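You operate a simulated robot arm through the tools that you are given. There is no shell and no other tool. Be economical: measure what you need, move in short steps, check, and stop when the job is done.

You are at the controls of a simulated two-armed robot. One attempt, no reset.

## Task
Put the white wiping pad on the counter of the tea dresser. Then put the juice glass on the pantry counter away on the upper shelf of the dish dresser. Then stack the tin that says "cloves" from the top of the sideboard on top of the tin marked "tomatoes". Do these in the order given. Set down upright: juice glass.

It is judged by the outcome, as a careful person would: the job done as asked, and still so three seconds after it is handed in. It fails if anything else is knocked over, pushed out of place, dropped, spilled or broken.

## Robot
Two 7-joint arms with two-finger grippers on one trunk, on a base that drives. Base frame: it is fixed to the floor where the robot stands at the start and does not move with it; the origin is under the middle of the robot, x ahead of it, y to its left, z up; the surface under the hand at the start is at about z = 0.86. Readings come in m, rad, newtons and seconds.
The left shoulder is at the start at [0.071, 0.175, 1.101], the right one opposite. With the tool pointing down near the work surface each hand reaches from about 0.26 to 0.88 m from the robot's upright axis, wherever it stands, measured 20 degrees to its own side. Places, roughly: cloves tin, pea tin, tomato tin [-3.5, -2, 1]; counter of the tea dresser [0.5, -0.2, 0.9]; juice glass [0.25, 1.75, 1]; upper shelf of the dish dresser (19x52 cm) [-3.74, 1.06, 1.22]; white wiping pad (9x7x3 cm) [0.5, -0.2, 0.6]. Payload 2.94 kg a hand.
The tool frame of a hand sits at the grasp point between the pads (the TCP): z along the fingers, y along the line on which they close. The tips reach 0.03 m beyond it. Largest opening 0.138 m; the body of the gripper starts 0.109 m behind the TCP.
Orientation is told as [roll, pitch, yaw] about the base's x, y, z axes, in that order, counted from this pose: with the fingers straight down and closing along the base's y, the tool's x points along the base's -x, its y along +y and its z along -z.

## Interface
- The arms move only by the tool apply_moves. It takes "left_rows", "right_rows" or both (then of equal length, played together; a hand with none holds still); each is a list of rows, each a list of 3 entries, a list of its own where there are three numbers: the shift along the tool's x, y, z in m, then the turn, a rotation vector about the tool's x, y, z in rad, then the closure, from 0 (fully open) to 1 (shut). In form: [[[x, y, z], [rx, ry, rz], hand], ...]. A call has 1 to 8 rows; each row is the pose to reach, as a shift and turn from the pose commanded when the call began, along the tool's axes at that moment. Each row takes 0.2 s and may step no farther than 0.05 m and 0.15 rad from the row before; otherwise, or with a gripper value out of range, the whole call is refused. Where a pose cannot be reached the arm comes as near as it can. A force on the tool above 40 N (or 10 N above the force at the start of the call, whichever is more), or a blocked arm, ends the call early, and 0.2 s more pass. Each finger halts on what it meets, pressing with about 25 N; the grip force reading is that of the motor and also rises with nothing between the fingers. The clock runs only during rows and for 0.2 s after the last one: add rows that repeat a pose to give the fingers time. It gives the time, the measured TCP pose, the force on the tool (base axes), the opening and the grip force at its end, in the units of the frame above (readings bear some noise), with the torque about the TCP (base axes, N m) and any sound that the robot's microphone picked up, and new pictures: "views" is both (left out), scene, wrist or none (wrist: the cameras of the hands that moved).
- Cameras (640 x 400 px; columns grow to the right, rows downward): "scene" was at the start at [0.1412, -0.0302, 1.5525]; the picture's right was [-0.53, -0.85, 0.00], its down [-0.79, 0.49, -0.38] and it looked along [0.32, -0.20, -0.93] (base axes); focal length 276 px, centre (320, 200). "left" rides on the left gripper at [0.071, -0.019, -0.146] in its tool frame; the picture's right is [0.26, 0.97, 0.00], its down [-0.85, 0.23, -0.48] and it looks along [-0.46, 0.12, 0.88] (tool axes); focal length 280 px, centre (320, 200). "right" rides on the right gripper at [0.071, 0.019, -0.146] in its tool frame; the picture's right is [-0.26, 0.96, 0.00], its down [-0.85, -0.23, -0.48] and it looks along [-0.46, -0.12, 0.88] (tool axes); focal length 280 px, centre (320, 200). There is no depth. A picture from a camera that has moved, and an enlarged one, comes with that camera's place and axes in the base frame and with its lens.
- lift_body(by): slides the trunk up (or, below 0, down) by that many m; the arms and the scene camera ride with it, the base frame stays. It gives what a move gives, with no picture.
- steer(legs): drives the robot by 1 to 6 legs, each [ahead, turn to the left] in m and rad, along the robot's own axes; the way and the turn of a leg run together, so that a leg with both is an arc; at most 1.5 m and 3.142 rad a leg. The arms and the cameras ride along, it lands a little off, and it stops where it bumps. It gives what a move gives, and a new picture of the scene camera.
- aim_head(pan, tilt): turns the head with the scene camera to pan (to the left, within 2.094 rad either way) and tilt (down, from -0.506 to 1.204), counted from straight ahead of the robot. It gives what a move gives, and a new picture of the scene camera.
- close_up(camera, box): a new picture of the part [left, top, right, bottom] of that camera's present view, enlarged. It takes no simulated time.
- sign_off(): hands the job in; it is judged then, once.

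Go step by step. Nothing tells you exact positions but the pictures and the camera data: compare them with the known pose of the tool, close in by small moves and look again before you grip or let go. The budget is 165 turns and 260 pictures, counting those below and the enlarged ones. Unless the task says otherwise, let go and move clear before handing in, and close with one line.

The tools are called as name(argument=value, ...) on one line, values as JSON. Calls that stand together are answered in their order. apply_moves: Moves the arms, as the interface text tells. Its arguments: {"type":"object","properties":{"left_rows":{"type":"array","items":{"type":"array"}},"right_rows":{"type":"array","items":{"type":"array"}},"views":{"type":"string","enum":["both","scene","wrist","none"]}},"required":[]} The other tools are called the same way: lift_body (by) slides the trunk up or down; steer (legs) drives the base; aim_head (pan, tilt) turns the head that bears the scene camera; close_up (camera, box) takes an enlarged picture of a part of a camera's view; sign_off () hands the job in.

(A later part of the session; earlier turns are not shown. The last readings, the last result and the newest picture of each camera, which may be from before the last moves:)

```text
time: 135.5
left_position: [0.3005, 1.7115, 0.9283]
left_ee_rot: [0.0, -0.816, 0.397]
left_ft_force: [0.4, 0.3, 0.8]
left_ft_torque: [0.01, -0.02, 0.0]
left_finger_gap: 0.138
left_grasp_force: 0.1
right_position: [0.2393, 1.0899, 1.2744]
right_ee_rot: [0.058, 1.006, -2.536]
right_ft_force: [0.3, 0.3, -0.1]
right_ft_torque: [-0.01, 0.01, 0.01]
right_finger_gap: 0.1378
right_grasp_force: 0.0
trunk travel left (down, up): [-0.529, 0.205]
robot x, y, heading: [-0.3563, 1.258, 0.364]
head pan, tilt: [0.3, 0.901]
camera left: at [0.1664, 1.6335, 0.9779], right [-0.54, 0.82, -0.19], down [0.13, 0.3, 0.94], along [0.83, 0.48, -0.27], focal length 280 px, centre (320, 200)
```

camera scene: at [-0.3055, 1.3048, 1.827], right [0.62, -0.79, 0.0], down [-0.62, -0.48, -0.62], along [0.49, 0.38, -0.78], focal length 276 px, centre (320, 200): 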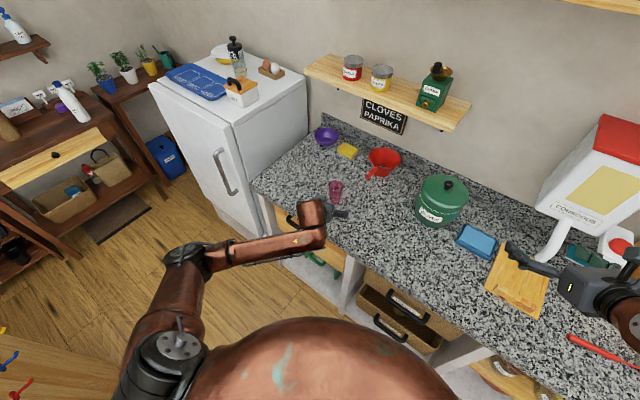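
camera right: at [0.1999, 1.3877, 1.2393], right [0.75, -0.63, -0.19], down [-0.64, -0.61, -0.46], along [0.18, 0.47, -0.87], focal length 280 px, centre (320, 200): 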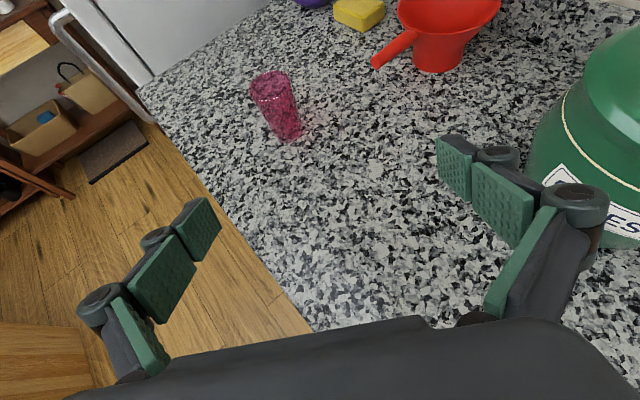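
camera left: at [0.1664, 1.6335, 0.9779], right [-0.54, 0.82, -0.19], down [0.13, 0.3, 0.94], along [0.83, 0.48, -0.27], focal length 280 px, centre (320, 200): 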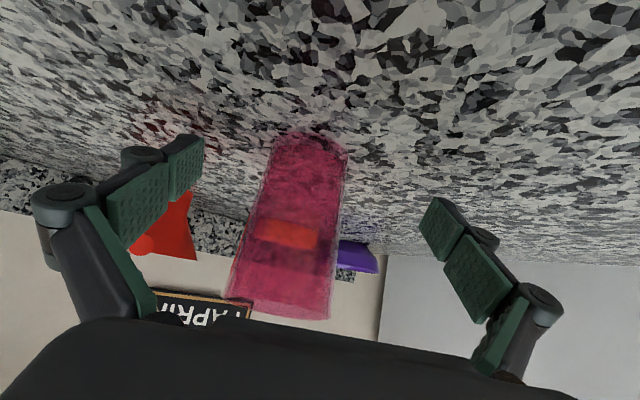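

The glass axis is ~1 cm right of the hand's centre line; I correct that and advance 3 cm.

apply_moves(left_rows=[[[-0.007, -0.011, 0.007], [0, 0, 0], 0], [[-0.0205, -0.011, 0.0218], [0, 0, 0], 0]], views="wrist")

close_up(camera="scene", box=[260, 140, 420, 240])

```text
time: 136.1
left_position: [0.3336, 1.7139, 0.9281]
left_ee_rot: [-0.001, -0.814, 0.395]
left_ft_force: [0.2, -0.2, 1.1]
left_ft_torque: [0.02, -0.05, -0.02]
left_finger_gap: 0.1379
left_grasp_force: 0.0
right_position: [0.2399, 1.0904, 1.2752]
right_ee_rot: [0.059, 1.006, -2.534]
right_ft_force: [0.8, 0.7, 0.1]
right_ft_torque: [0.0, 0.0, -0.01]
right_finger_gap: 0.1381
right_grasp_force: 0.1
trunk travel left (down, up): [-0.529, 0.205]
robot x, y, heading: [-0.3579, 1.2592, 0.367]
head pan, tilt: [0.3, 0.901]
camera left: at [0.199, 1.635, 0.9779], right [-0.54, 0.82, -0.19], down [0.13, 0.3, 0.94], along [0.83, 0.48, -0.27], focal length 280 px, centre (320, 200)
```

left: 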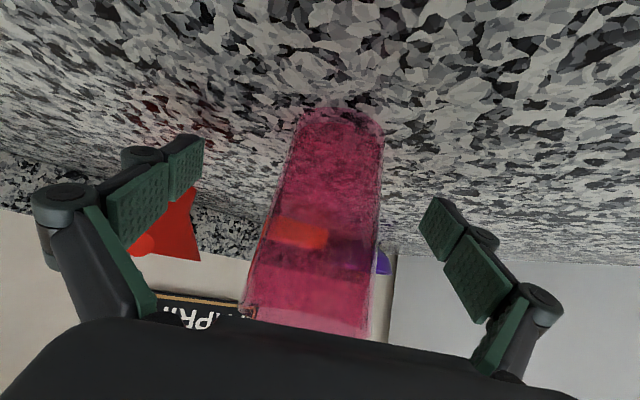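

```text
4.00 times, centred on (340, 190) of scene
camera zoom: at [-0.3043, 1.3048, 1.8269], right [0.62, -0.79, 0.0], down [-0.62, -0.48, -0.62], along [0.49, 0.38, -0.78], focal length 1103 px, centre (240, 240)
```

zoom: 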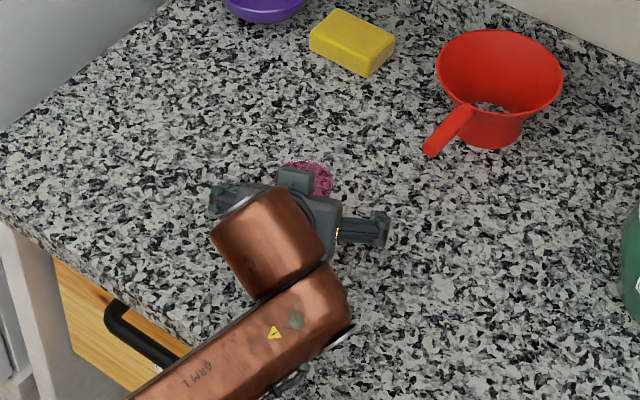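

The glass is between the fingers. I nudge forward slightly and close gently.

apply_moves(left_rows=[[[-0.0055, 0.003, 0.0058], [0, 0, 0], 0.2], [[-0.0055, 0.003, 0.0058], [0, 0, 0], 0.4], [[-0.0055, 0.003, 0.0058], [0, 0, 0], 0.5], [[-0.0055, 0.003, 0.0058], [0, 0, 0], 0.6], [[-0.0055, 0.003, 0.0058], [0, 0, 0], 0.65], [[-0.0055, 0.003, 0.0058], [0, 0, 0], 0.65]], views="wrist")

```text
time: 137.5
left_position: [0.3393, 1.7191, 0.9287]
left_ee_rot: [0.0, -0.815, 0.396]
left_ft_force: [-0.7, -0.2, -0.5]
left_ft_torque: [0.06, 0.01, 0.01]
left_finger_gap: 0.051
left_grasp_force: 19.3
right_position: [0.2397, 1.0892, 1.2747]
right_ee_rot: [0.057, 1.005, -2.534]
right_ft_force: [-0.3, -0.2, -0.6]
right_ft_torque: [-0.03, -0.01, 0.0]
right_finger_gap: 0.1382
right_grasp_force: 0.0
trunk travel left (down, up): [-0.529, 0.205]
robot x, y, heading: [-0.3565, 1.2624, 0.36]
head pan, tilt: [0.3, 0.901]
camera left: at [0.2047, 1.6409, 0.9781], right [-0.54, 0.82, -0.19], down [0.13, 0.3, 0.94], along [0.83, 0.48, -0.27], focal length 280 px, centre (320, 200)
```

left: 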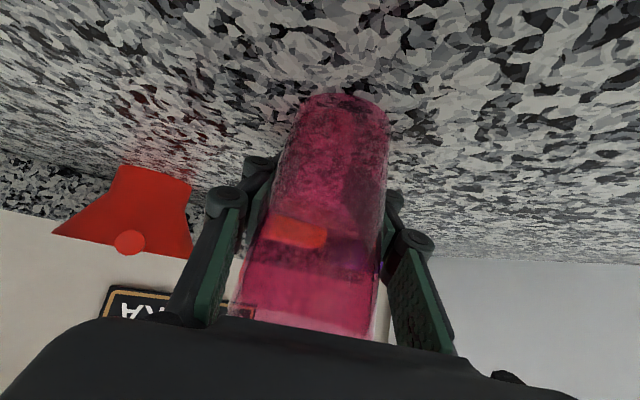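

Gripped (gap .051, ~19 N). I lift straight up.

apply_moves(left_rows=[[[0, 0, 0], [0, 0, 0], 0.7], [[-0.0146, 0, -0.0137], [0, 0, 0], 0.7], [[-0.0437, 0, -0.041], [0, 0, 0], 0.7], [[-0.073, 0, -0.0684], [0, 0, 0], 0.7], [[-0.102, 0, -0.0958], [0, 0, 0], 0.7]], views="both")

```text
time: 138.7
left_position: [0.3381, 1.7188, 1.0715]
left_ee_rot: [0.003, -0.815, 0.396]
left_ft_force: [0.0, 0.3, -1.7]
left_ft_torque: [0.02, -0.07, -0.02]
left_finger_gap: 0.0507
left_grasp_force: 25.5
right_position: [0.2399, 1.0902, 1.2758]
right_ee_rot: [0.057, 1.005, -2.534]
right_ft_force: [0.3, 0.5, -0.2]
right_ft_torque: [0.02, -0.01, 0.01]
right_finger_gap: 0.1379
right_grasp_force: 0.1
trunk travel left (down, up): [-0.529, 0.205]
robot x, y, heading: [-0.3558, 1.2613, 0.364]
head pan, tilt: [0.3, 0.901]
camera scene: at [-0.3047, 1.3038, 1.827], right [0.62, -0.79, 0.0], down [-0.62, -0.48, -0.62], along [0.49, 0.38, -0.78], focal length 276 px, centre (320, 200)
camera left: at [0.2033, 1.639, 1.1204], right [-0.54, 0.82, -0.19], down [0.13, 0.3, 0.94], along [0.83, 0.48, -0.27], focal length 280 px, centre (320, 200)
```

scene: 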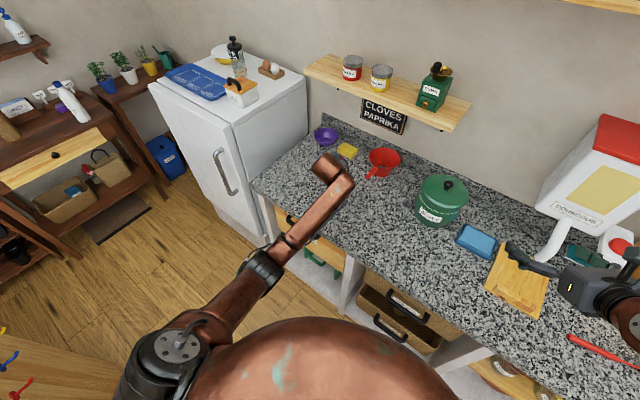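
left: 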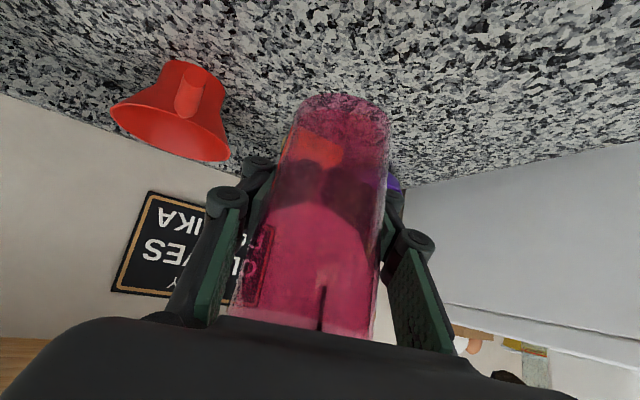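

Glass lifted. I draw it back toward the body, keeping its orientation.

apply_moves(left_rows=[[[0.0188, 0.01, -0.0432], [0, 0, 0], 0.7], [[0.0376, 0.02, -0.0864], [0, 0, 0], 0.7], [[0.0564, 0.03, -0.1296], [0, 0, 0], 0.7], [[0.0752, 0.04, -0.1728], [0, 0, 0], 0.7], [[0.094, 0.05, -0.216], [0, 0, 0], 0.7], [[0.1128, 0.06, -0.2592], [0, 0, 0], 0.7], [[0.1316, 0.07, -0.3024], [0, 0, 0], 0.7], [[0.15, 0.08, -0.3456], [0, 0, 0], 0.7]], views="scene")

```text
time: 140.6
left_position: [-0.006, 1.7162, 1.2059]
left_ee_rot: [0.214, -0.867, 0.314]
left_ft_force: [0.0, 0.4, -1.8]
left_ft_torque: [0.02, -0.04, -0.06]
left_finger_gap: 0.0505
left_grasp_force: 25.4
left hand out of reach, approached as far as the arm can: row 8
right_position: [0.2392, 1.092, 1.2761]
right_ee_rot: [0.062, 1.004, -2.53]
right_ft_force: [0.5, -0.6, 1.0]
right_ft_torque: [-0.09, -0.02, -0.04]
right_finger_gap: 0.1381
right_grasp_force: 0.1
trunk travel left (down, up): [-0.529, 0.205]
robot x, y, heading: [-0.3589, 1.261, 0.365]
head pan, tilt: [0.3, 0.901]
stopped in row 8 (left hand): the arm was blocked; the commanded pose is now the measured one
camera scene: at [-0.3053, 1.3079, 1.8269], right [0.62, -0.79, 0.0], down [-0.62, -0.48, -0.62], along [0.49, 0.38, -0.78], focal length 276 px, centre (320, 200)
```

scene: 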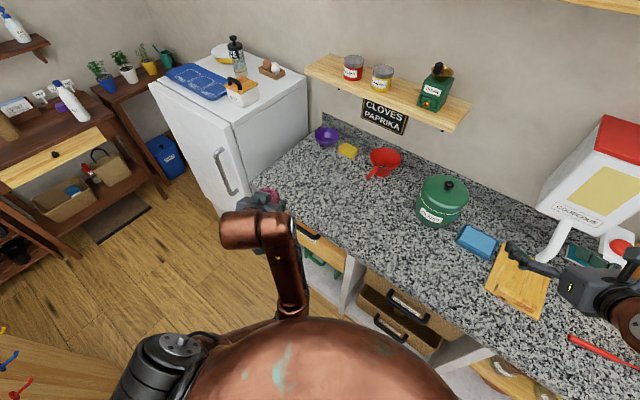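

Slightly cramped at the end; I move forward 5 cm and take out the small roll so the glass hangs upright again.

apply_moves(left_rows=[[[-0.0175, -0.001, 0.018], [0.07, 0, 0], 0.7], [[-0.0345, -0.0015, 0.0366], [0.14, 0, 0], 0.7], [[-0.0345, -0.0015, 0.0366], [0.214, 0, 0], 0.7]], views="wrist")

```text
time: 141.4
left_position: [0.0335, 1.7517, 1.2178]
left_ee_rot: [0.057, -0.877, 0.297]
left_ft_force: [0.2, -0.1, -1.3]
left_ft_torque: [0.01, -0.05, -0.02]
left_finger_gap: 0.0508
left_grasp_force: 24.7
right_position: [0.241, 1.0899, 1.2751]
right_ee_rot: [0.055, 1.006, -2.534]
right_ft_force: [0.5, 0.2, -0.1]
right_ft_torque: [-0.02, -0.04, 0.01]
right_finger_gap: 0.1377
right_grasp_force: 0.0
trunk travel left (down, up): [-0.529, 0.205]
robot x, y, heading: [-0.356, 1.26, 0.364]
head pan, tilt: [0.3, 0.901]
camera left: at [-0.1067, 1.6782, 1.2557], right [-0.48, 0.86, -0.17], down [0.1, 0.24, 0.96], along [0.87, 0.45, -0.2], focal length 280 px, centre (320, 200)
```

left: 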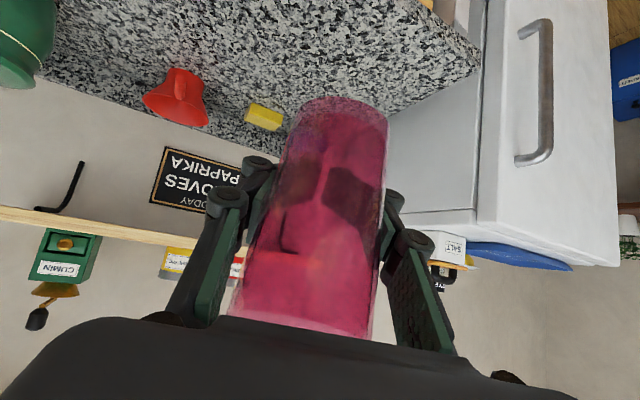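

The glass hangs securely. Now to the dish dresser: down the aisle, around the sideboard's south side, and west. I turn to face south first.

steer(legs=[[0, -1.93]])

aim_head(pan=-0.6, tilt=0.6)

```text
time: 146.5
left_position: [-0.0422, 0.7187, 1.2193]
left_ee_rot: [0.045, -0.883, -1.634]
left_ft_force: [-0.4, 0.4, -0.3]
left_ft_torque: [-0.01, 0.02, 0.01]
left_finger_gap: 0.0506
left_grasp_force: 24.8
right_position: [-0.7322, 0.7692, 1.2755]
right_ee_rot: [0.058, 1.005, 1.806]
right_ft_force: [0.3, 0.2, 0.6]
right_ft_torque: [0.01, 0.0, 0.04]
right_finger_gap: 0.1381
right_grasp_force: 0.0
trunk travel left (down, up): [-0.529, 0.205]
robot x, y, heading: [-0.3583, 1.26, -1.578]
head pan, tilt: [0.3, 0.901]
camera scene: at [-0.3342, 1.1987, 1.8269], right [-0.96, -0.29, 0.0], down [-0.23, 0.75, -0.62], along [0.18, -0.59, -0.78], focal length 276 px, centre (320, 200)
```

scene: 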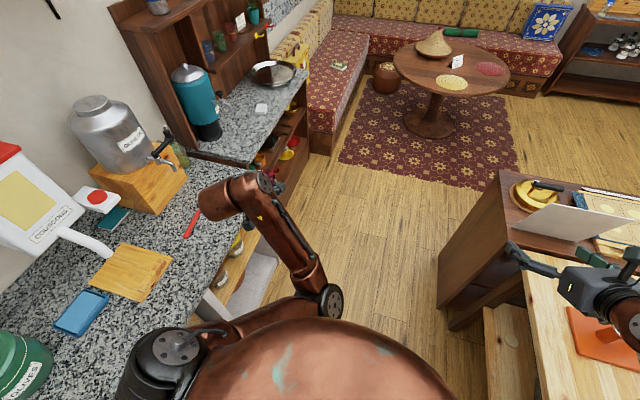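

```text
time: 147.7
left_position: [-0.0398, 0.7196, 1.2207]
left_ee_rot: [0.051, -0.887, -1.638]
left_ft_force: [-0.2, 0.2, -1.1]
left_ft_torque: [0.0, -0.02, 0.01]
left_finger_gap: 0.0505
left_grasp_force: 24.8
right_position: [-0.7312, 0.7687, 1.2752]
right_ee_rot: [0.057, 1.004, 1.805]
right_ft_force: [1.1, -0.7, 0.0]
right_ft_torque: [0.02, -0.02, -0.02]
right_finger_gap: 0.1377
right_grasp_force: 0.1
trunk travel left (down, up): [-0.529, 0.205]
robot x, y, heading: [-0.3556, 1.2627, -1.579]
head pan, tilt: [-0.6, 0.6]
camera scene: at [-0.4062, 1.1983, 1.8517], right [-0.82, 0.57, 0.0], down [0.32, 0.46, -0.82], along [-0.47, -0.68, -0.57], focal length 276 px, centre (320, 200)
```

scene: 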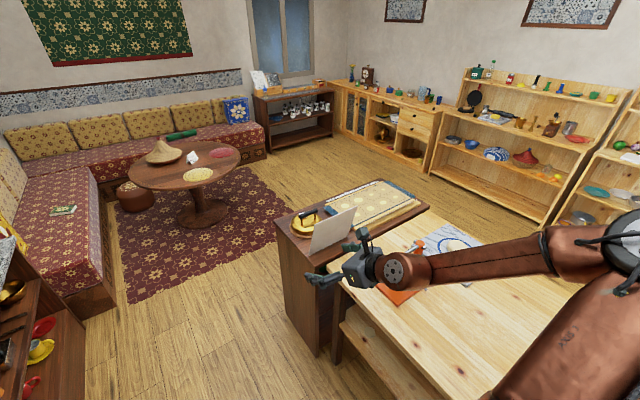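

The way is clear: sideboard spans x −.92…−1.67, y .05–.45; round table north edge y≈−.69. I drive south 1.5 m.

steer(legs=[[1.5, 0]])

```text
time: 155.0
left_position: [-0.0725, -0.7703, 1.2197]
left_ee_rot: [0.049, -0.883, -1.653]
left_ft_force: [0.2, 0.8, -1.2]
left_ft_torque: [-0.06, 0.02, 0.02]
left_finger_gap: 0.0507
left_grasp_force: 25.1
right_position: [-0.7648, -0.7089, 1.2745]
right_ee_rot: [0.058, 1.005, 1.788]
right_ft_force: [-0.3, 0.7, -0.1]
right_ft_torque: [0.0, -0.01, 0.0]
right_finger_gap: 0.138
right_grasp_force: 0.0
trunk travel left (down, up): [-0.529, 0.205]
robot x, y, heading: [-0.3773, -0.2199, -1.591]
head pan, tilt: [-0.6, 0.6]
camera scene: at [-0.4318, -0.2849, 1.8517], right [-0.81, 0.59, 0.0], down [0.33, 0.46, -0.82], along [-0.48, -0.67, -0.57], focal length 276 px, centre (320, 200)
```

scene: 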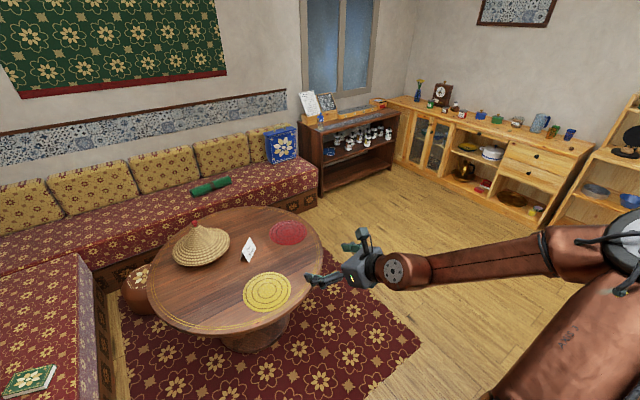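

Next I turn right to face west (hands stay well above the sideboard's items) and drive on.

steer(legs=[[0, -1.55]])

aim_head(pan=-0.3, tilt=0.6)

```text
time: 159.2
left_position: [-0.9159, -0.5497, 1.2215]
left_ee_rot: [0.05, -0.886, 3.098]
left_ft_force: [0.3, -0.7, -0.9]
left_ft_torque: [-0.01, 0.07, 0.02]
left_finger_gap: 0.0504
left_grasp_force: 25.8
right_position: [-0.8804, 0.1425, 1.2742]
right_ee_rot: [0.054, 1.005, 0.256]
right_ft_force: [0.2, -0.6, -0.4]
right_ft_torque: [-0.02, 0.01, 0.02]
right_finger_gap: 0.1379
right_grasp_force: 0.1
trunk travel left (down, up): [-0.529, 0.205]
robot x, y, heading: [-0.3806, -0.2242, -3.131]
head pan, tilt: [-0.6, 0.6]
camera scene: at [-0.444, -0.1724, 1.8517], right [0.55, 0.83, 0.0], down [0.47, -0.31, -0.82], along [-0.69, 0.46, -0.57], focal length 276 px, centre (320, 200)
```

scene: 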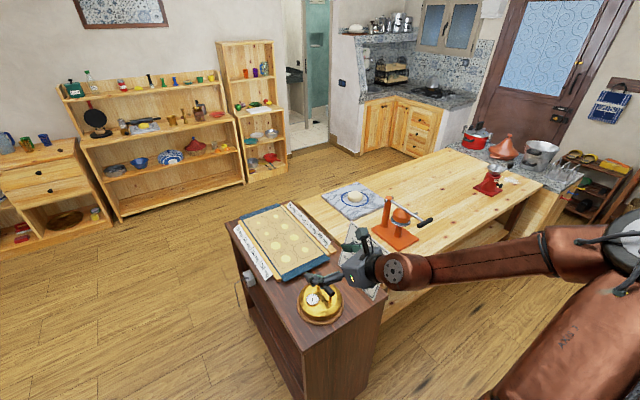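

```text
time: 160.0
left_position: [-0.9145, -0.5501, 1.2204]
left_ee_rot: [0.052, -0.89, 3.098]
left_ft_force: [1.0, -0.6, -1.7]
left_ft_torque: [0.03, 0.02, 0.01]
left_finger_gap: 0.0507
left_grasp_force: 25.0
right_position: [-0.8807, 0.144, 1.2762]
right_ee_rot: [0.056, 1.004, 0.256]
right_ft_force: [0.0, 0.1, 0.3]
right_ft_torque: [0.0, -0.01, 0.01]
right_finger_gap: 0.1377
right_grasp_force: 0.1
trunk travel left (down, up): [-0.529, 0.205]
robot x, y, heading: [-0.3778, -0.2219, -3.126]
head pan, tilt: [-0.3, 0.6]
camera scene: at [-0.4554, -0.1966, 1.8517], right [0.28, 0.96, 0.0], down [0.54, -0.16, -0.82], along [-0.79, 0.23, -0.57], focal length 276 px, centre (320, 200)
```

scene: 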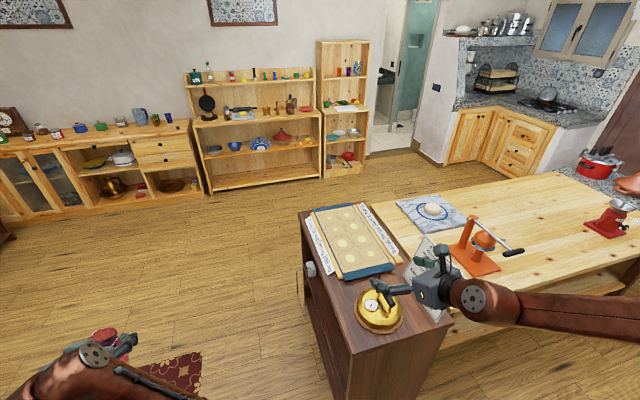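

I veer a bit south to keep clear of the sideboard, then go west.

steer(legs=[[0, 0.2], [0.6, 0], [0, -0.2], [1.15, 0]])

```text
time: 170.2
left_position: [-2.6242, -0.6849, 1.2209]
left_ee_rot: [0.049, -0.887, 3.1]
left_ft_force: [-0.1, 1.0, -0.7]
left_ft_torque: [0.03, 0.03, 0.02]
left_finger_gap: 0.0503
left_grasp_force: 25.0
right_position: [-2.5902, 0.0083, 1.2747]
right_ee_rot: [0.056, 1.003, 0.256]
right_ft_force: [-1.4, 0.3, 0.0]
right_ft_torque: [0.02, 0.0, 0.01]
right_finger_gap: 0.1383
right_grasp_force: 0.0
trunk travel left (down, up): [-0.529, 0.205]
robot x, y, heading: [-2.0857, -0.3568, -3.128]
head pan, tilt: [-0.3, 0.6]
camera scene: at [-2.1646, -0.3302, 1.8517], right [0.28, 0.96, 0.0], down [0.54, -0.16, -0.82], along [-0.79, 0.23, -0.57], focal length 276 px, centre (320, 200)
```

scene: 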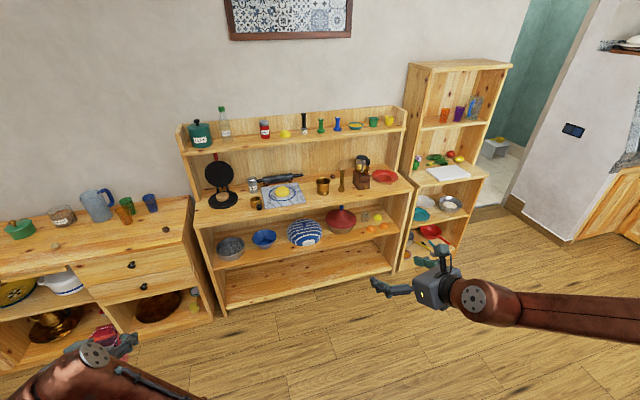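

Open floor now. I go a bit further west, turn north, drive up to the dresser's row, and face west in front of it.

steer(legs=[[0.4, 0], [0, -1.585], [1.42, 0], [0, 1.571]])

aim_head(pan=0.1, tilt=0.5)

```text
time: 187.2
left_position: [-3.014, 0.7903, 1.2203]
left_ee_rot: [0.049, -0.888, 3.051]
left_ft_force: [-0.2, 0.3, -0.9]
left_ft_torque: [0.01, 0.05, 0.01]
left_finger_gap: 0.05
left_grasp_force: 25.0
right_position: [-2.9456, 1.4802, 1.2762]
right_ee_rot: [0.059, 1.006, 0.21]
right_ft_force: [0.0, 0.3, -0.7]
right_ft_torque: [0.0, -0.06, 0.03]
right_finger_gap: 0.138
right_grasp_force: 0.1
trunk travel left (down, up): [-0.529, 0.205]
robot x, y, heading: [-2.4629, 1.0949, 3.107]
head pan, tilt: [-0.3, 0.6]
camera scene: at [-2.5379, 1.1216, 1.8517], right [0.33, 0.94, 0.0], down [0.53, -0.18, -0.82], along [-0.78, 0.27, -0.57], focal length 276 px, centre (320, 200)
```

scene: 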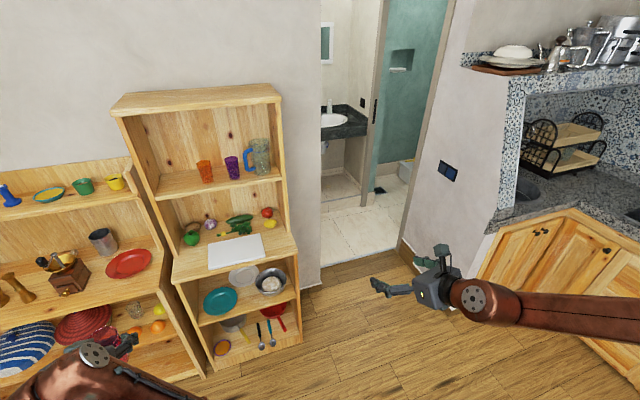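

```text
time: 188.0
left_position: [-3.0143, 0.7902, 1.2215]
left_ee_rot: [0.048, -0.888, 3.052]
left_ft_force: [0.0, 0.5, -2.0]
left_ft_torque: [0.03, -0.01, 0.0]
left_finger_gap: 0.0499
left_grasp_force: 24.9
right_position: [-2.9468, 1.4801, 1.2744]
right_ee_rot: [0.06, 1.005, 0.209]
right_ft_force: [-0.1, -0.5, -0.5]
right_ft_torque: [-0.01, -0.05, 0.01]
right_finger_gap: 0.1379
right_grasp_force: 0.1
trunk travel left (down, up): [-0.529, 0.205]
robot x, y, heading: [-2.4644, 1.0911, 3.108]
head pan, tilt: [0.099, 0.499]
camera scene: at [-2.545, 1.087, 1.8608], right [-0.07, 1.0, 0.0], down [0.48, 0.03, -0.88], along [-0.88, -0.06, -0.48], focal length 276 px, centre (320, 200)
```

scene: 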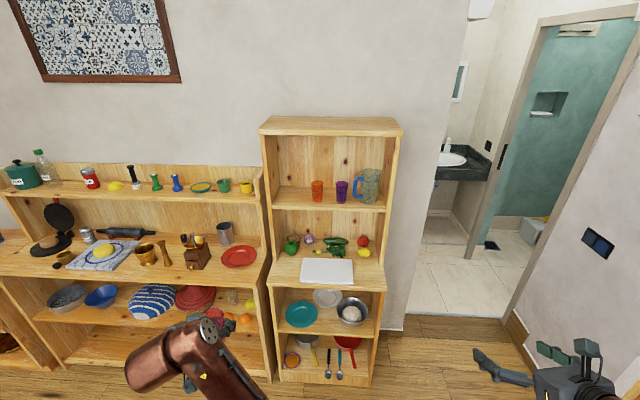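

I'm in front of the dish dresser: upper shelf front edge x≈-3.63, free bay y .815–.96. I raise the glass to z≈1.33, align it with that bay and level it, before driving in.

apply_moves(left_rows=[[[-0.022, -0.025, -0.015], [-0.025, 0.018, -0.03], 0.7], [[-0.044, -0.05, -0.03], [-0.05, 0.036, -0.06], 0.7], [[-0.066, -0.075, -0.045], [-0.075, 0.055, -0.09], 0.7], [[-0.087, -0.0996, -0.059], [-0.1, 0.073, -0.12], 0.7]], views="none")

steer(legs=[[0.44, 0.03]])

close_up(camera="left", box=[0, 0, 640, 400])

```text
time: 189.0
left_position: [-3.0457, 0.842, 1.3231]
left_ee_rot: [0.013, -0.819, -3.044]
left_ft_force: [-0.3, 0.3, -0.2]
left_ft_torque: [-0.07, -0.02, 0.06]
left_finger_gap: 0.0499
left_grasp_force: 25.1
left hand out of reach, approached as far as the arm can: row 2, 3, 4
right_position: [-2.9465, 1.4814, 1.2753]
right_ee_rot: [0.055, 1.006, 0.207]
right_ft_force: [-0.3, 0.5, -0.5]
right_ft_torque: [-0.01, -0.01, 0.0]
right_finger_gap: 0.138
right_grasp_force: 0.0
trunk travel left (down, up): [-0.529, 0.205]
robot x, y, heading: [-2.4646, 1.0947, 3.107]
head pan, tilt: [0.099, 0.499]
```

```text
time: 191.7
left_position: [-3.478, 0.8343, 1.3219]
left_ee_rot: [0.011, -0.821, -3.02]
left_ft_force: [-0.7, -0.2, -1.4]
left_ft_torque: [-0.03, 0.03, 0.0]
left_finger_gap: 0.0499
left_grasp_force: 25.2
right_position: [-3.3932, 1.4762, 1.274]
right_ee_rot: [0.057, 1.004, 0.235]
right_ft_force: [-0.9, -0.5, -0.8]
right_ft_torque: [-0.02, -0.01, -0.02]
right_finger_gap: 0.1379
right_grasp_force: 0.0
trunk travel left (down, up): [-0.529, 0.205]
robot x, y, heading: [-2.9003, 1.0987, 3.135]
head pan, tilt: [0.099, 0.499]
camera scene: at [-2.9819, 1.0937, 1.8608], right [-0.09, 1.0, 0.0], down [0.48, 0.04, -0.88], along [-0.87, -0.08, -0.48], focal length 276 px, centre (320, 200)
```

scene: 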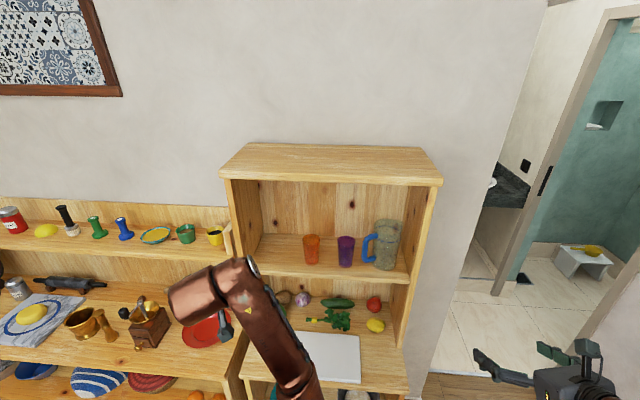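

```text
1.00 times, centred on (320, 200) of left (not enlarged: the box is as wide or as high as the picture)
camera zoom: at [-3.3254, 0.8724, 1.3709], right [0.3, -0.94, -0.18], down [-0.2, -0.25, 0.95], along [-0.93, -0.25, -0.26], focal length 280 px, centre (320, 200)
```

zoom: 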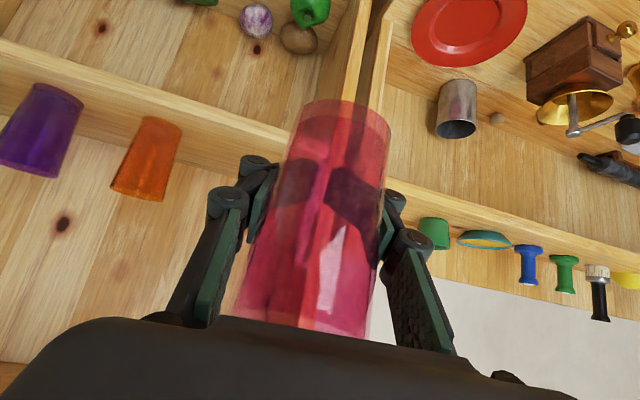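

The bay spans y≈.80–.965. I shift the glass to its middle (y≈.884), then advance toward the shelf at z≈1.32.

apply_moves(left_rows=[[[0.002, -0.025, -0.002], [0, 0, 0], 0.7], [[0.0041, -0.0496, -0.0044], [0, 0, 0], 0.7], [[-0.023, -0.0545, 0.0247], [0, 0, 0], 0.7], [[-0.05, -0.0593, 0.0538], [0, 0, 0], 0.7], [[-0.077, -0.0642, 0.083], [0, 0, 0], 0.7]], views="both")

```text
time: 192.9
left_position: [-3.5993, 0.8828, 1.323]
left_ee_rot: [0.01, -0.822, -3.016]
left_ft_force: [0.0, -0.9, -0.1]
left_ft_torque: [0.02, 0.03, 0.0]
left_finger_gap: 0.05
left_grasp_force: 25.0
left hand out of reach, approached as far as the arm can: row 1, 2
right_position: [-3.3928, 1.4763, 1.275]
right_ee_rot: [0.058, 1.004, 0.236]
right_ft_force: [-0.7, 0.5, -0.2]
right_ft_torque: [0.02, 0.0, 0.0]
right_finger_gap: 0.1379
right_grasp_force: 0.0
trunk travel left (down, up): [-0.529, 0.205]
robot x, y, heading: [-2.8999, 1.0999, 3.131]
head pan, tilt: [0.099, 0.499]
camera scene: at [-2.9824, 1.0933, 1.8607], right [-0.09, 1.0, 0.0], down [0.48, 0.04, -0.88], along [-0.87, -0.08, -0.48], focal length 276 px, centre (320, 200)
camera left: at [-3.447, 0.9209, 1.3704], right [0.3, -0.93, -0.18], down [-0.2, -0.25, 0.95], along [-0.93, -0.25, -0.26], focal length 280 px, centre (320, 200)
```

scene: 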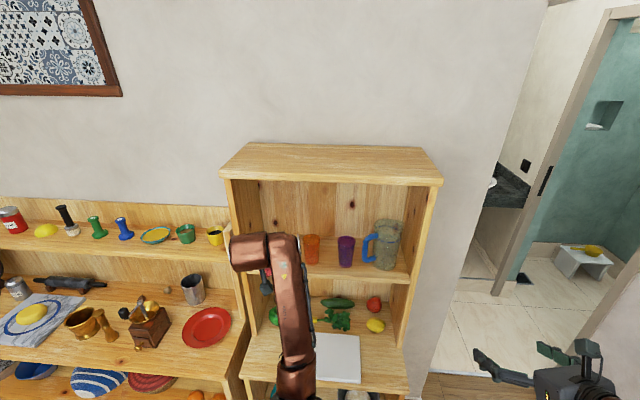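
left: 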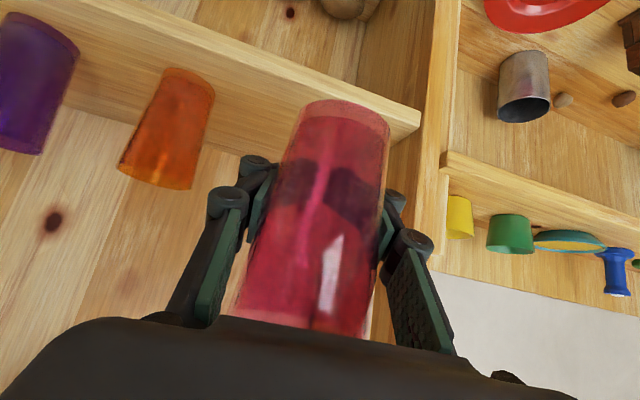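

The bay is y≈.79–.96 and the glass is centred. I advance over the shelf.

apply_moves(left_rows=[[[-0.0216, -0.002, 0.0232], [0, 0, 0], 0.7], [[-0.0431, -0.004, 0.0463], [0, 0, 0], 0.7], [[-0.0647, -0.0065, 0.0695], [0, 0, 0], 0.7]], views="both")

```text
time: 193.7
left_position: [-3.6928, 0.8773, 1.3216]
left_ee_rot: [0.011, -0.819, -3.018]
left_ft_force: [-0.3, 0.3, -1.2]
left_ft_torque: [-0.03, 0.03, -0.04]
left_finger_gap: 0.0501
left_grasp_force: 24.6
right_position: [-3.3933, 1.4765, 1.2749]
right_ee_rot: [0.058, 1.005, 0.236]
right_ft_force: [0.2, 0.9, 0.9]
right_ft_torque: [0.0, -0.01, -0.04]
right_finger_gap: 0.1383
right_grasp_force: 0.1
trunk travel left (down, up): [-0.529, 0.205]
robot x, y, heading: [-2.9008, 1.0993, 3.135]
head pan, tilt: [0.099, 0.499]
camera scene: at [-2.9823, 1.0934, 1.8607], right [-0.09, 1.0, 0.0], down [0.48, 0.04, -0.88], along [-0.87, -0.08, -0.48], focal length 276 px, centre (320, 200)
camera left: at [-3.5411, 0.9155, 1.3701], right [0.3, -0.94, -0.19], down [-0.2, -0.25, 0.95], along [-0.93, -0.25, -0.26], focal length 280 px, centre (320, 200)
```

scene: 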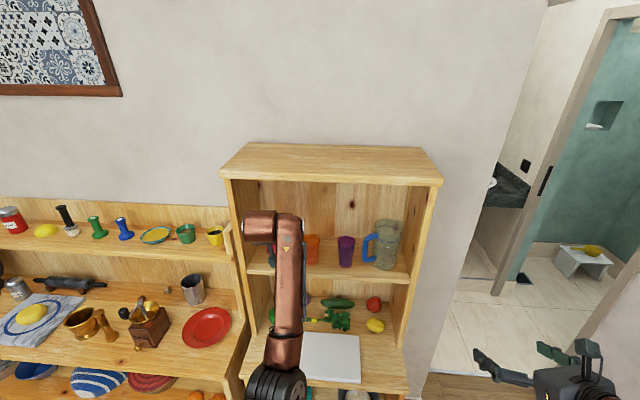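
left: 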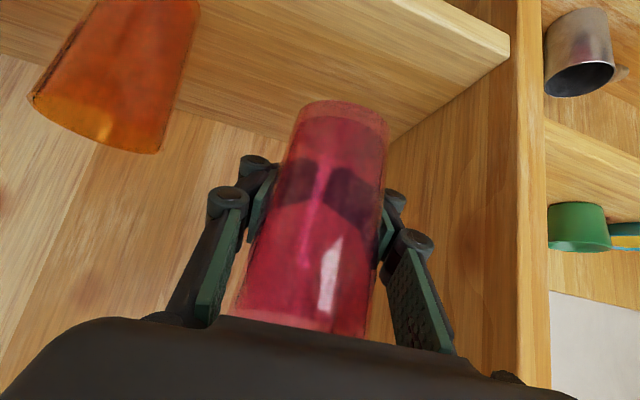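

Over the shelf. I lower it, gently at the end.

apply_moves(left_rows=[[[0.0052, -0.001, 0.015], [0, 0, 0], 0.7], [[0.0104, -0.0018, 0.03], [0, 0, 0], 0.7]], views="wrist")

apply_moves(left_rows=[[[0.0022, 0, 0.002], [0, 0, 0], 0.7], [[0.0044, 0, 0.0041], [0, 0, 0], 0.7]], views="none")

```text
time: 194.3
left_position: [-3.7086, 0.8752, 1.2922]
left_ee_rot: [0.012, -0.82, -3.019]
left_ft_force: [0.4, 0.2, -1.3]
left_ft_torque: [0.01, 0.02, 0.0]
left_finger_gap: 0.0499
left_grasp_force: 24.7
right_position: [-3.3933, 1.4766, 1.2753]
right_ee_rot: [0.057, 1.006, 0.237]
right_ft_force: [0.0, 0.4, -0.1]
right_ft_torque: [-0.03, -0.01, -0.01]
right_finger_gap: 0.1381
right_grasp_force: 0.1
trunk travel left (down, up): [-0.529, 0.205]
robot x, y, heading: [-2.9015, 1.1033, 3.132]
head pan, tilt: [0.099, 0.499]
camera left: at [-3.5559, 0.915, 1.3411], right [0.3, -0.94, -0.18], down [-0.2, -0.25, 0.95], along [-0.93, -0.25, -0.26], focal length 280 px, centre (320, 200)
```

left: 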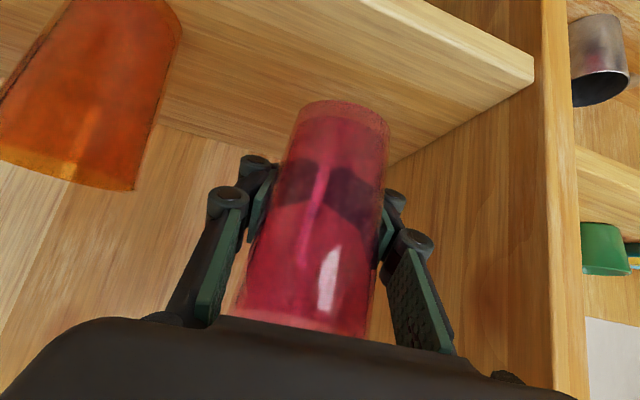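

```text
time: 194.9
left_position: [-3.7073, 0.8766, 1.2875]
left_ee_rot: [0.011, -0.822, -3.021]
left_ft_force: [0.4, -0.2, -1.3]
left_ft_torque: [-0.01, 0.07, -0.02]
left_finger_gap: 0.0498
left_grasp_force: 24.7
right_position: [-3.3935, 1.4765, 1.2764]
right_ee_rot: [0.057, 1.004, 0.235]
right_ft_force: [0.1, -0.5, 0.8]
right_ft_torque: [0.0, 0.0, -0.04]
right_finger_gap: 0.1382
right_grasp_force: 0.1
trunk travel left (down, up): [-0.529, 0.205]
robot x, y, heading: [-2.8954, 1.0987, 3.138]
head pan, tilt: [0.099, 0.499]
```

apply_moves(left_rows=[[[0.0022, 0, 0.002], [0, 0, 0], 0.7], [[0.0044, 0, 0.0041], [0, 0, 0], 0.7]], views="none")

apply_moves(left_rows=[[[0.0022, 0, 0.002], [0, 0, 0], 0.7], [[0.0044, 0, 0.0041], [0, 0, 0], 0.7]], views="wrist")

```text
time: 195.5
left_position: [-3.7082, 0.8761, 1.2816]
left_ee_rot: [0.01, -0.82, -3.018]
left_ft_force: [-0.1, 0.0, -0.8]
left_ft_torque: [0.02, 0.02, -0.01]
left_finger_gap: 0.0501
left_grasp_force: 25.1
right_position: [-3.3934, 1.477, 1.2751]
right_ee_rot: [0.057, 1.005, 0.236]
right_ft_force: [-0.3, 0.7, 0.0]
right_ft_torque: [0.02, 0.0, -0.02]
right_finger_gap: 0.138
right_grasp_force: 0.1
trunk travel left (down, up): [-0.529, 0.205]
robot x, y, heading: [-2.9, 1.1041, 3.132]
head pan, tilt: [0.099, 0.499]
```

```text
time: 196.1
left_position: [-3.7081, 0.8765, 1.2763]
left_ee_rot: [0.013, -0.819, -3.019]
left_ft_force: [0.4, 0.9, -0.4]
left_ft_torque: [-0.01, 0.05, -0.01]
left_finger_gap: 0.0499
left_grasp_force: 25.0
right_position: [-3.3931, 1.476, 1.2759]
right_ee_rot: [0.057, 1.007, 0.235]
right_ft_force: [-0.7, -0.2, -0.5]
right_ft_torque: [0.02, 0.02, -0.02]
right_finger_gap: 0.1381
right_grasp_force: 0.1
trunk travel left (down, up): [-0.529, 0.205]
robot x, y, heading: [-2.8998, 1.1009, 3.136]
head pan, tilt: [0.099, 0.499]
camera left: at [-3.5556, 0.9151, 1.3239], right [0.3, -0.94, -0.18], down [-0.2, -0.25, 0.95], along [-0.93, -0.25, -0.26], focal length 280 px, centre (320, 200)
```

left: 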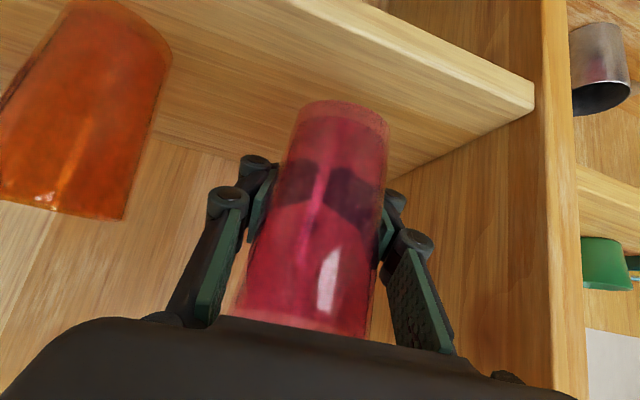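

No contact yet; I continue down in small steps watching force.

apply_moves(left_rows=[[[0.0022, 0, 0.002], [0, 0, 0], 0.7], [[0.0044, 0, 0.0041], [0, 0, 0], 0.7]], views="none")

apply_moves(left_rows=[[[0.0022, 0, 0.002], [0, 0, 0], 0.7], [[0.0044, 0, 0.0041], [0, 0, 0], 0.7]], views="none")

```text
time: 196.7
left_position: [-3.7071, 0.8767, 1.27]
left_ee_rot: [0.011, -0.821, -3.02]
left_ft_force: [0.8, 0.0, -0.2]
left_ft_torque: [0.03, 0.03, 0.05]
left_finger_gap: 0.0501
left_grasp_force: 25.2
right_position: [-3.3932, 1.4767, 1.2742]
right_ee_rot: [0.057, 1.005, 0.236]
right_ft_force: [0.5, -0.1, 0.6]
right_ft_torque: [-0.01, -0.04, 0.04]
right_finger_gap: 0.138
right_grasp_force: 0.1
trunk travel left (down, up): [-0.529, 0.205]
robot x, y, heading: [-2.8983, 1.1041, 3.135]
head pan, tilt: [0.099, 0.499]
```

```text
time: 197.3
left_position: [-3.7073, 0.8755, 1.2636]
left_ee_rot: [0.011, -0.821, -3.02]
left_ft_force: [-1.1, -0.1, -0.8]
left_ft_torque: [0.01, 0.05, 0.01]
left_finger_gap: 0.0501
left_grasp_force: 24.6
right_position: [-3.3919, 1.4762, 1.2754]
right_ee_rot: [0.059, 1.006, 0.236]
right_ft_force: [-0.2, 0.0, -0.4]
right_ft_torque: [0.03, -0.01, 0.0]
right_finger_gap: 0.1382
right_grasp_force: 0.1
trunk travel left (down, up): [-0.529, 0.205]
robot x, y, heading: [-2.8997, 1.0979, 3.134]
head pan, tilt: [0.099, 0.499]
```

close_up(camera="left", box=[160, 0, 560, 250])

close_up(camera="scene", box=[220, 180, 440, 320])

```text
1.60 times, centred on (360, 125) of left
camera zoom: at [-3.5556, 0.915, 1.3121], right [0.3, -0.94, -0.18], down [-0.2, -0.25, 0.95], along [-0.93, -0.25, -0.26], focal length 449 px, centre (256, 320)
```

zoom: 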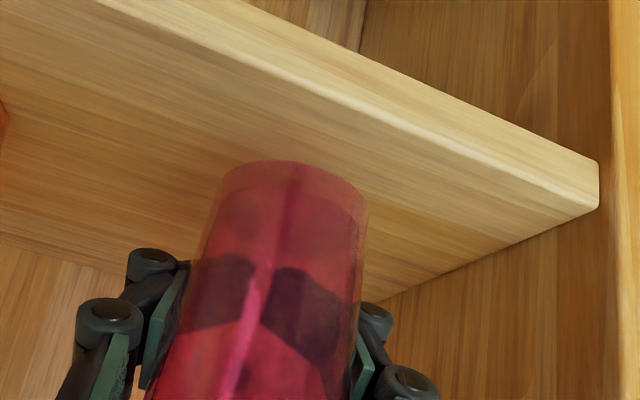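

```text
2.86 times, centred on (330, 250) of scene
camera zoom: at [-2.9812, 1.0936, 1.8608], right [-0.09, 1.0, 0.0], down [0.48, 0.04, -0.88], along [-0.87, -0.08, -0.48], focal length 788 px, centre (291, 57)
```

zoom: 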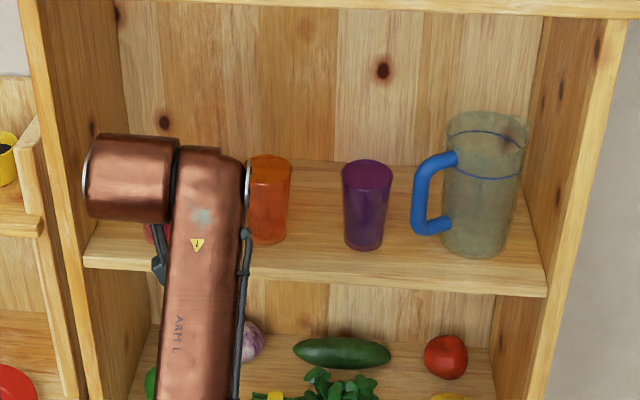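

I keep descending slowly until the glass touches.

apply_moves(left_rows=[[[0.0022, 0, 0.002], [0, 0, 0], 0.7], [[0.0044, 0, 0.0041], [0, 0, 0], 0.7], [[0.0066, 0, 0.0061], [0, 0, 0], 0.7]], views="none")

apply_moves(left_rows=[[[0.0022, 0, 0.002], [0, 0, 0], 0.7], [[0.0044, 0, 0.0041], [0, 0, 0], 0.7]], views="wrist")

```text
time: 198.1
left_position: [-3.7074, 0.8757, 1.255]
left_ee_rot: [0.011, -0.821, -3.017]
left_ft_force: [-1.0, -1.0, -0.9]
left_ft_torque: [0.05, 0.05, -0.02]
left_finger_gap: 0.0501
left_grasp_force: 25.3
right_position: [-3.3931, 1.4772, 1.276]
right_ee_rot: [0.057, 1.003, 0.237]
right_ft_force: [-0.8, -0.8, 0.8]
right_ft_torque: [0.0, -0.02, 0.0]
right_finger_gap: 0.138
right_grasp_force: 0.1
trunk travel left (down, up): [-0.529, 0.205]
robot x, y, heading: [-2.8989, 1.1037, 3.131]
head pan, tilt: [0.099, 0.499]
```

```text
time: 198.7
left_position: [-3.7067, 0.8772, 1.2489]
left_ee_rot: [0.009, -0.821, -3.02]
left_ft_force: [-0.5, 0.1, -0.5]
left_ft_torque: [0.01, 0.0, -0.03]
left_finger_gap: 0.0499
left_grasp_force: 24.9
right_position: [-3.3925, 1.4775, 1.2746]
right_ee_rot: [0.057, 1.006, 0.233]
right_ft_force: [0.5, 0.3, -0.1]
right_ft_torque: [-0.01, 0.0, 0.0]
right_finger_gap: 0.138
right_grasp_force: 0.1
trunk travel left (down, up): [-0.529, 0.205]
robot x, y, heading: [-2.9022, 1.1007, 3.131]
head pan, tilt: [0.099, 0.499]
camera left: at [-3.5553, 0.9152, 1.2973], right [0.3, -0.94, -0.18], down [-0.2, -0.25, 0.95], along [-0.93, -0.25, -0.26], focal length 280 px, centre (320, 200)
```

left: 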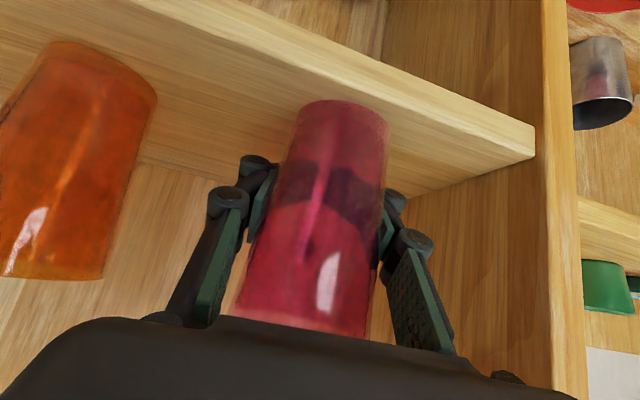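

Nearly touching. Continue.

apply_moves(left_rows=[[[0.0022, 0, 0.002], [0, 0, 0], 0.7], [[0.0044, 0, 0.0041], [0, 0, 0], 0.7]], views="none")

apply_moves(left_rows=[[[0.0022, 0, 0.002], [0, 0, 0], 0.7], [[0.0044, 0, 0.0041], [0, 0, 0], 0.7]], views="wrist")

```text
time: 199.3
left_position: [-3.7082, 0.8762, 1.2461]
left_ee_rot: [0.01, -0.829, -3.017]
left_ft_force: [-3.4, -3.1, 14.2]
left_ft_torque: [0.11, -0.07, -0.04]
left_finger_gap: 0.0499
left_grasp_force: 24.8
right_position: [-3.392, 1.477, 1.2758]
right_ee_rot: [0.057, 1.007, 0.236]
right_ft_force: [0.9, 0.2, -0.4]
right_ft_torque: [0.0, 0.01, -0.02]
right_finger_gap: 0.1383
right_grasp_force: 0.1
trunk travel left (down, up): [-0.529, 0.205]
robot x, y, heading: [-2.9009, 1.1025, 3.131]
head pan, tilt: [0.099, 0.499]
```

```text
time: 199.9
left_position: [-3.7076, 0.8774, 1.2395]
left_ee_rot: [0.013, -0.826, -3.019]
left_ft_force: [-5.0, -3.3, 17.0]
left_ft_torque: [0.18, -0.04, 0.05]
left_finger_gap: 0.0497
left_grasp_force: 25.4
right_position: [-3.3919, 1.4766, 1.275]
right_ee_rot: [0.058, 1.005, 0.234]
right_ft_force: [-0.4, 0.1, 0.3]
right_ft_torque: [0.01, 0.01, -0.01]
right_finger_gap: 0.1378
right_grasp_force: 0.1
trunk travel left (down, up): [-0.529, 0.205]
robot x, y, heading: [-2.8979, 1.1007, 3.135]
head pan, tilt: [0.099, 0.499]
camera left: at [-3.5539, 0.915, 1.287], right [0.3, -0.94, -0.19], down [-0.2, -0.25, 0.95], along [-0.93, -0.25, -0.26], focal length 280 px, centre (320, 200)
```

left: 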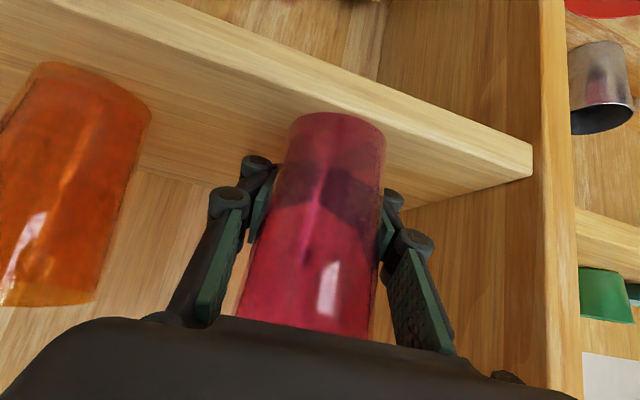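

Contact made; the glass stands on the shelf. I ease off, open just enough, and back out along the finger axis.

apply_moves(left_rows=[[[-0.0015, 0, -0.0014], [0, 0, 0], 0.66], [[-0.0015, 0, -0.0014], [0, 0, 0], 0.58], [[-0.0015, 0, -0.0014], [0, 0, 0], 0.5], [[-0.0015, 0, -0.0014], [0, 0, 0], 0.47], [[-0.0015, 0, -0.0014], [0, 0, 0], 0.47]], views="wrist")

```text
time: 201.1
left_position: [-3.7039, 0.8756, 1.2389]
left_ee_rot: [0.011, -0.822, -3.018]
left_ft_force: [1.9, 0.2, 9.7]
left_ft_torque: [-0.42, -0.25, 0.28]
left_finger_gap: 0.0809
left_grasp_force: 6.1
right_position: [-3.3921, 1.4783, 1.2756]
right_ee_rot: [0.056, 1.005, 0.236]
right_ft_force: [-0.6, -0.6, 0.1]
right_ft_torque: [0.03, -0.01, -0.02]
right_finger_gap: 0.1378
right_grasp_force: 0.1
trunk travel left (down, up): [-0.529, 0.205]
robot x, y, heading: [-2.9028, 1.102, 3.132]
head pan, tilt: [0.099, 0.499]
camera left: at [-3.5536, 0.9149, 1.2877], right [0.3, -0.94, -0.18], down [-0.2, -0.25, 0.95], along [-0.93, -0.25, -0.26], focal length 280 px, centre (320, 200)
```

left: 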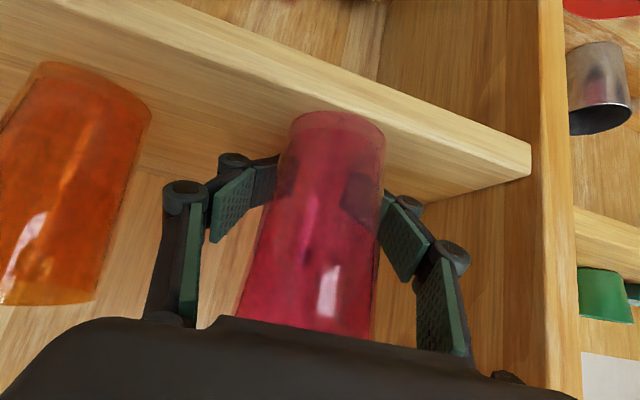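

Fingers are open around the standing glass (tips slightly flexed on the shelf). I rise 8 mm to unflex them, open a little more, then check.

apply_moves(left_rows=[[[-0.003, 0, -0.0028], [0, 0, 0], 0.45], [[-0.006, 0, -0.0055], [0, 0, 0], 0.42], [[-0.006, 0, -0.0055], [0, 0, 0], 0.42]], views="wrist")

```text
time: 201.9
left_position: [-3.7058, 0.8761, 1.2473]
left_ee_rot: [0.01, -0.82, -3.017]
left_ft_force: [0.3, -1.2, 2.1]
left_ft_torque: [0.06, 0.03, 0.01]
left_finger_gap: 0.0795
left_grasp_force: 0.0
right_position: [-3.392, 1.4779, 1.2755]
right_ee_rot: [0.058, 1.005, 0.235]
right_ft_force: [0.4, -0.2, -0.1]
right_ft_torque: [0.0, -0.01, 0.02]
right_finger_gap: 0.138
right_grasp_force: 0.0
trunk travel left (down, up): [-0.529, 0.205]
robot x, y, heading: [-2.9048, 1.103, 3.133]
head pan, tilt: [0.099, 0.499]
camera left: at [-3.5545, 0.9148, 1.2954], right [0.3, -0.93, -0.18], down [-0.2, -0.25, 0.95], along [-0.93, -0.25, -0.26], focal length 280 px, centre (320, 200)
```

left: 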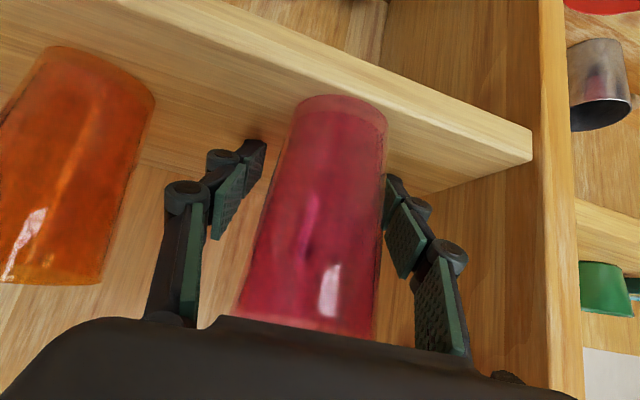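

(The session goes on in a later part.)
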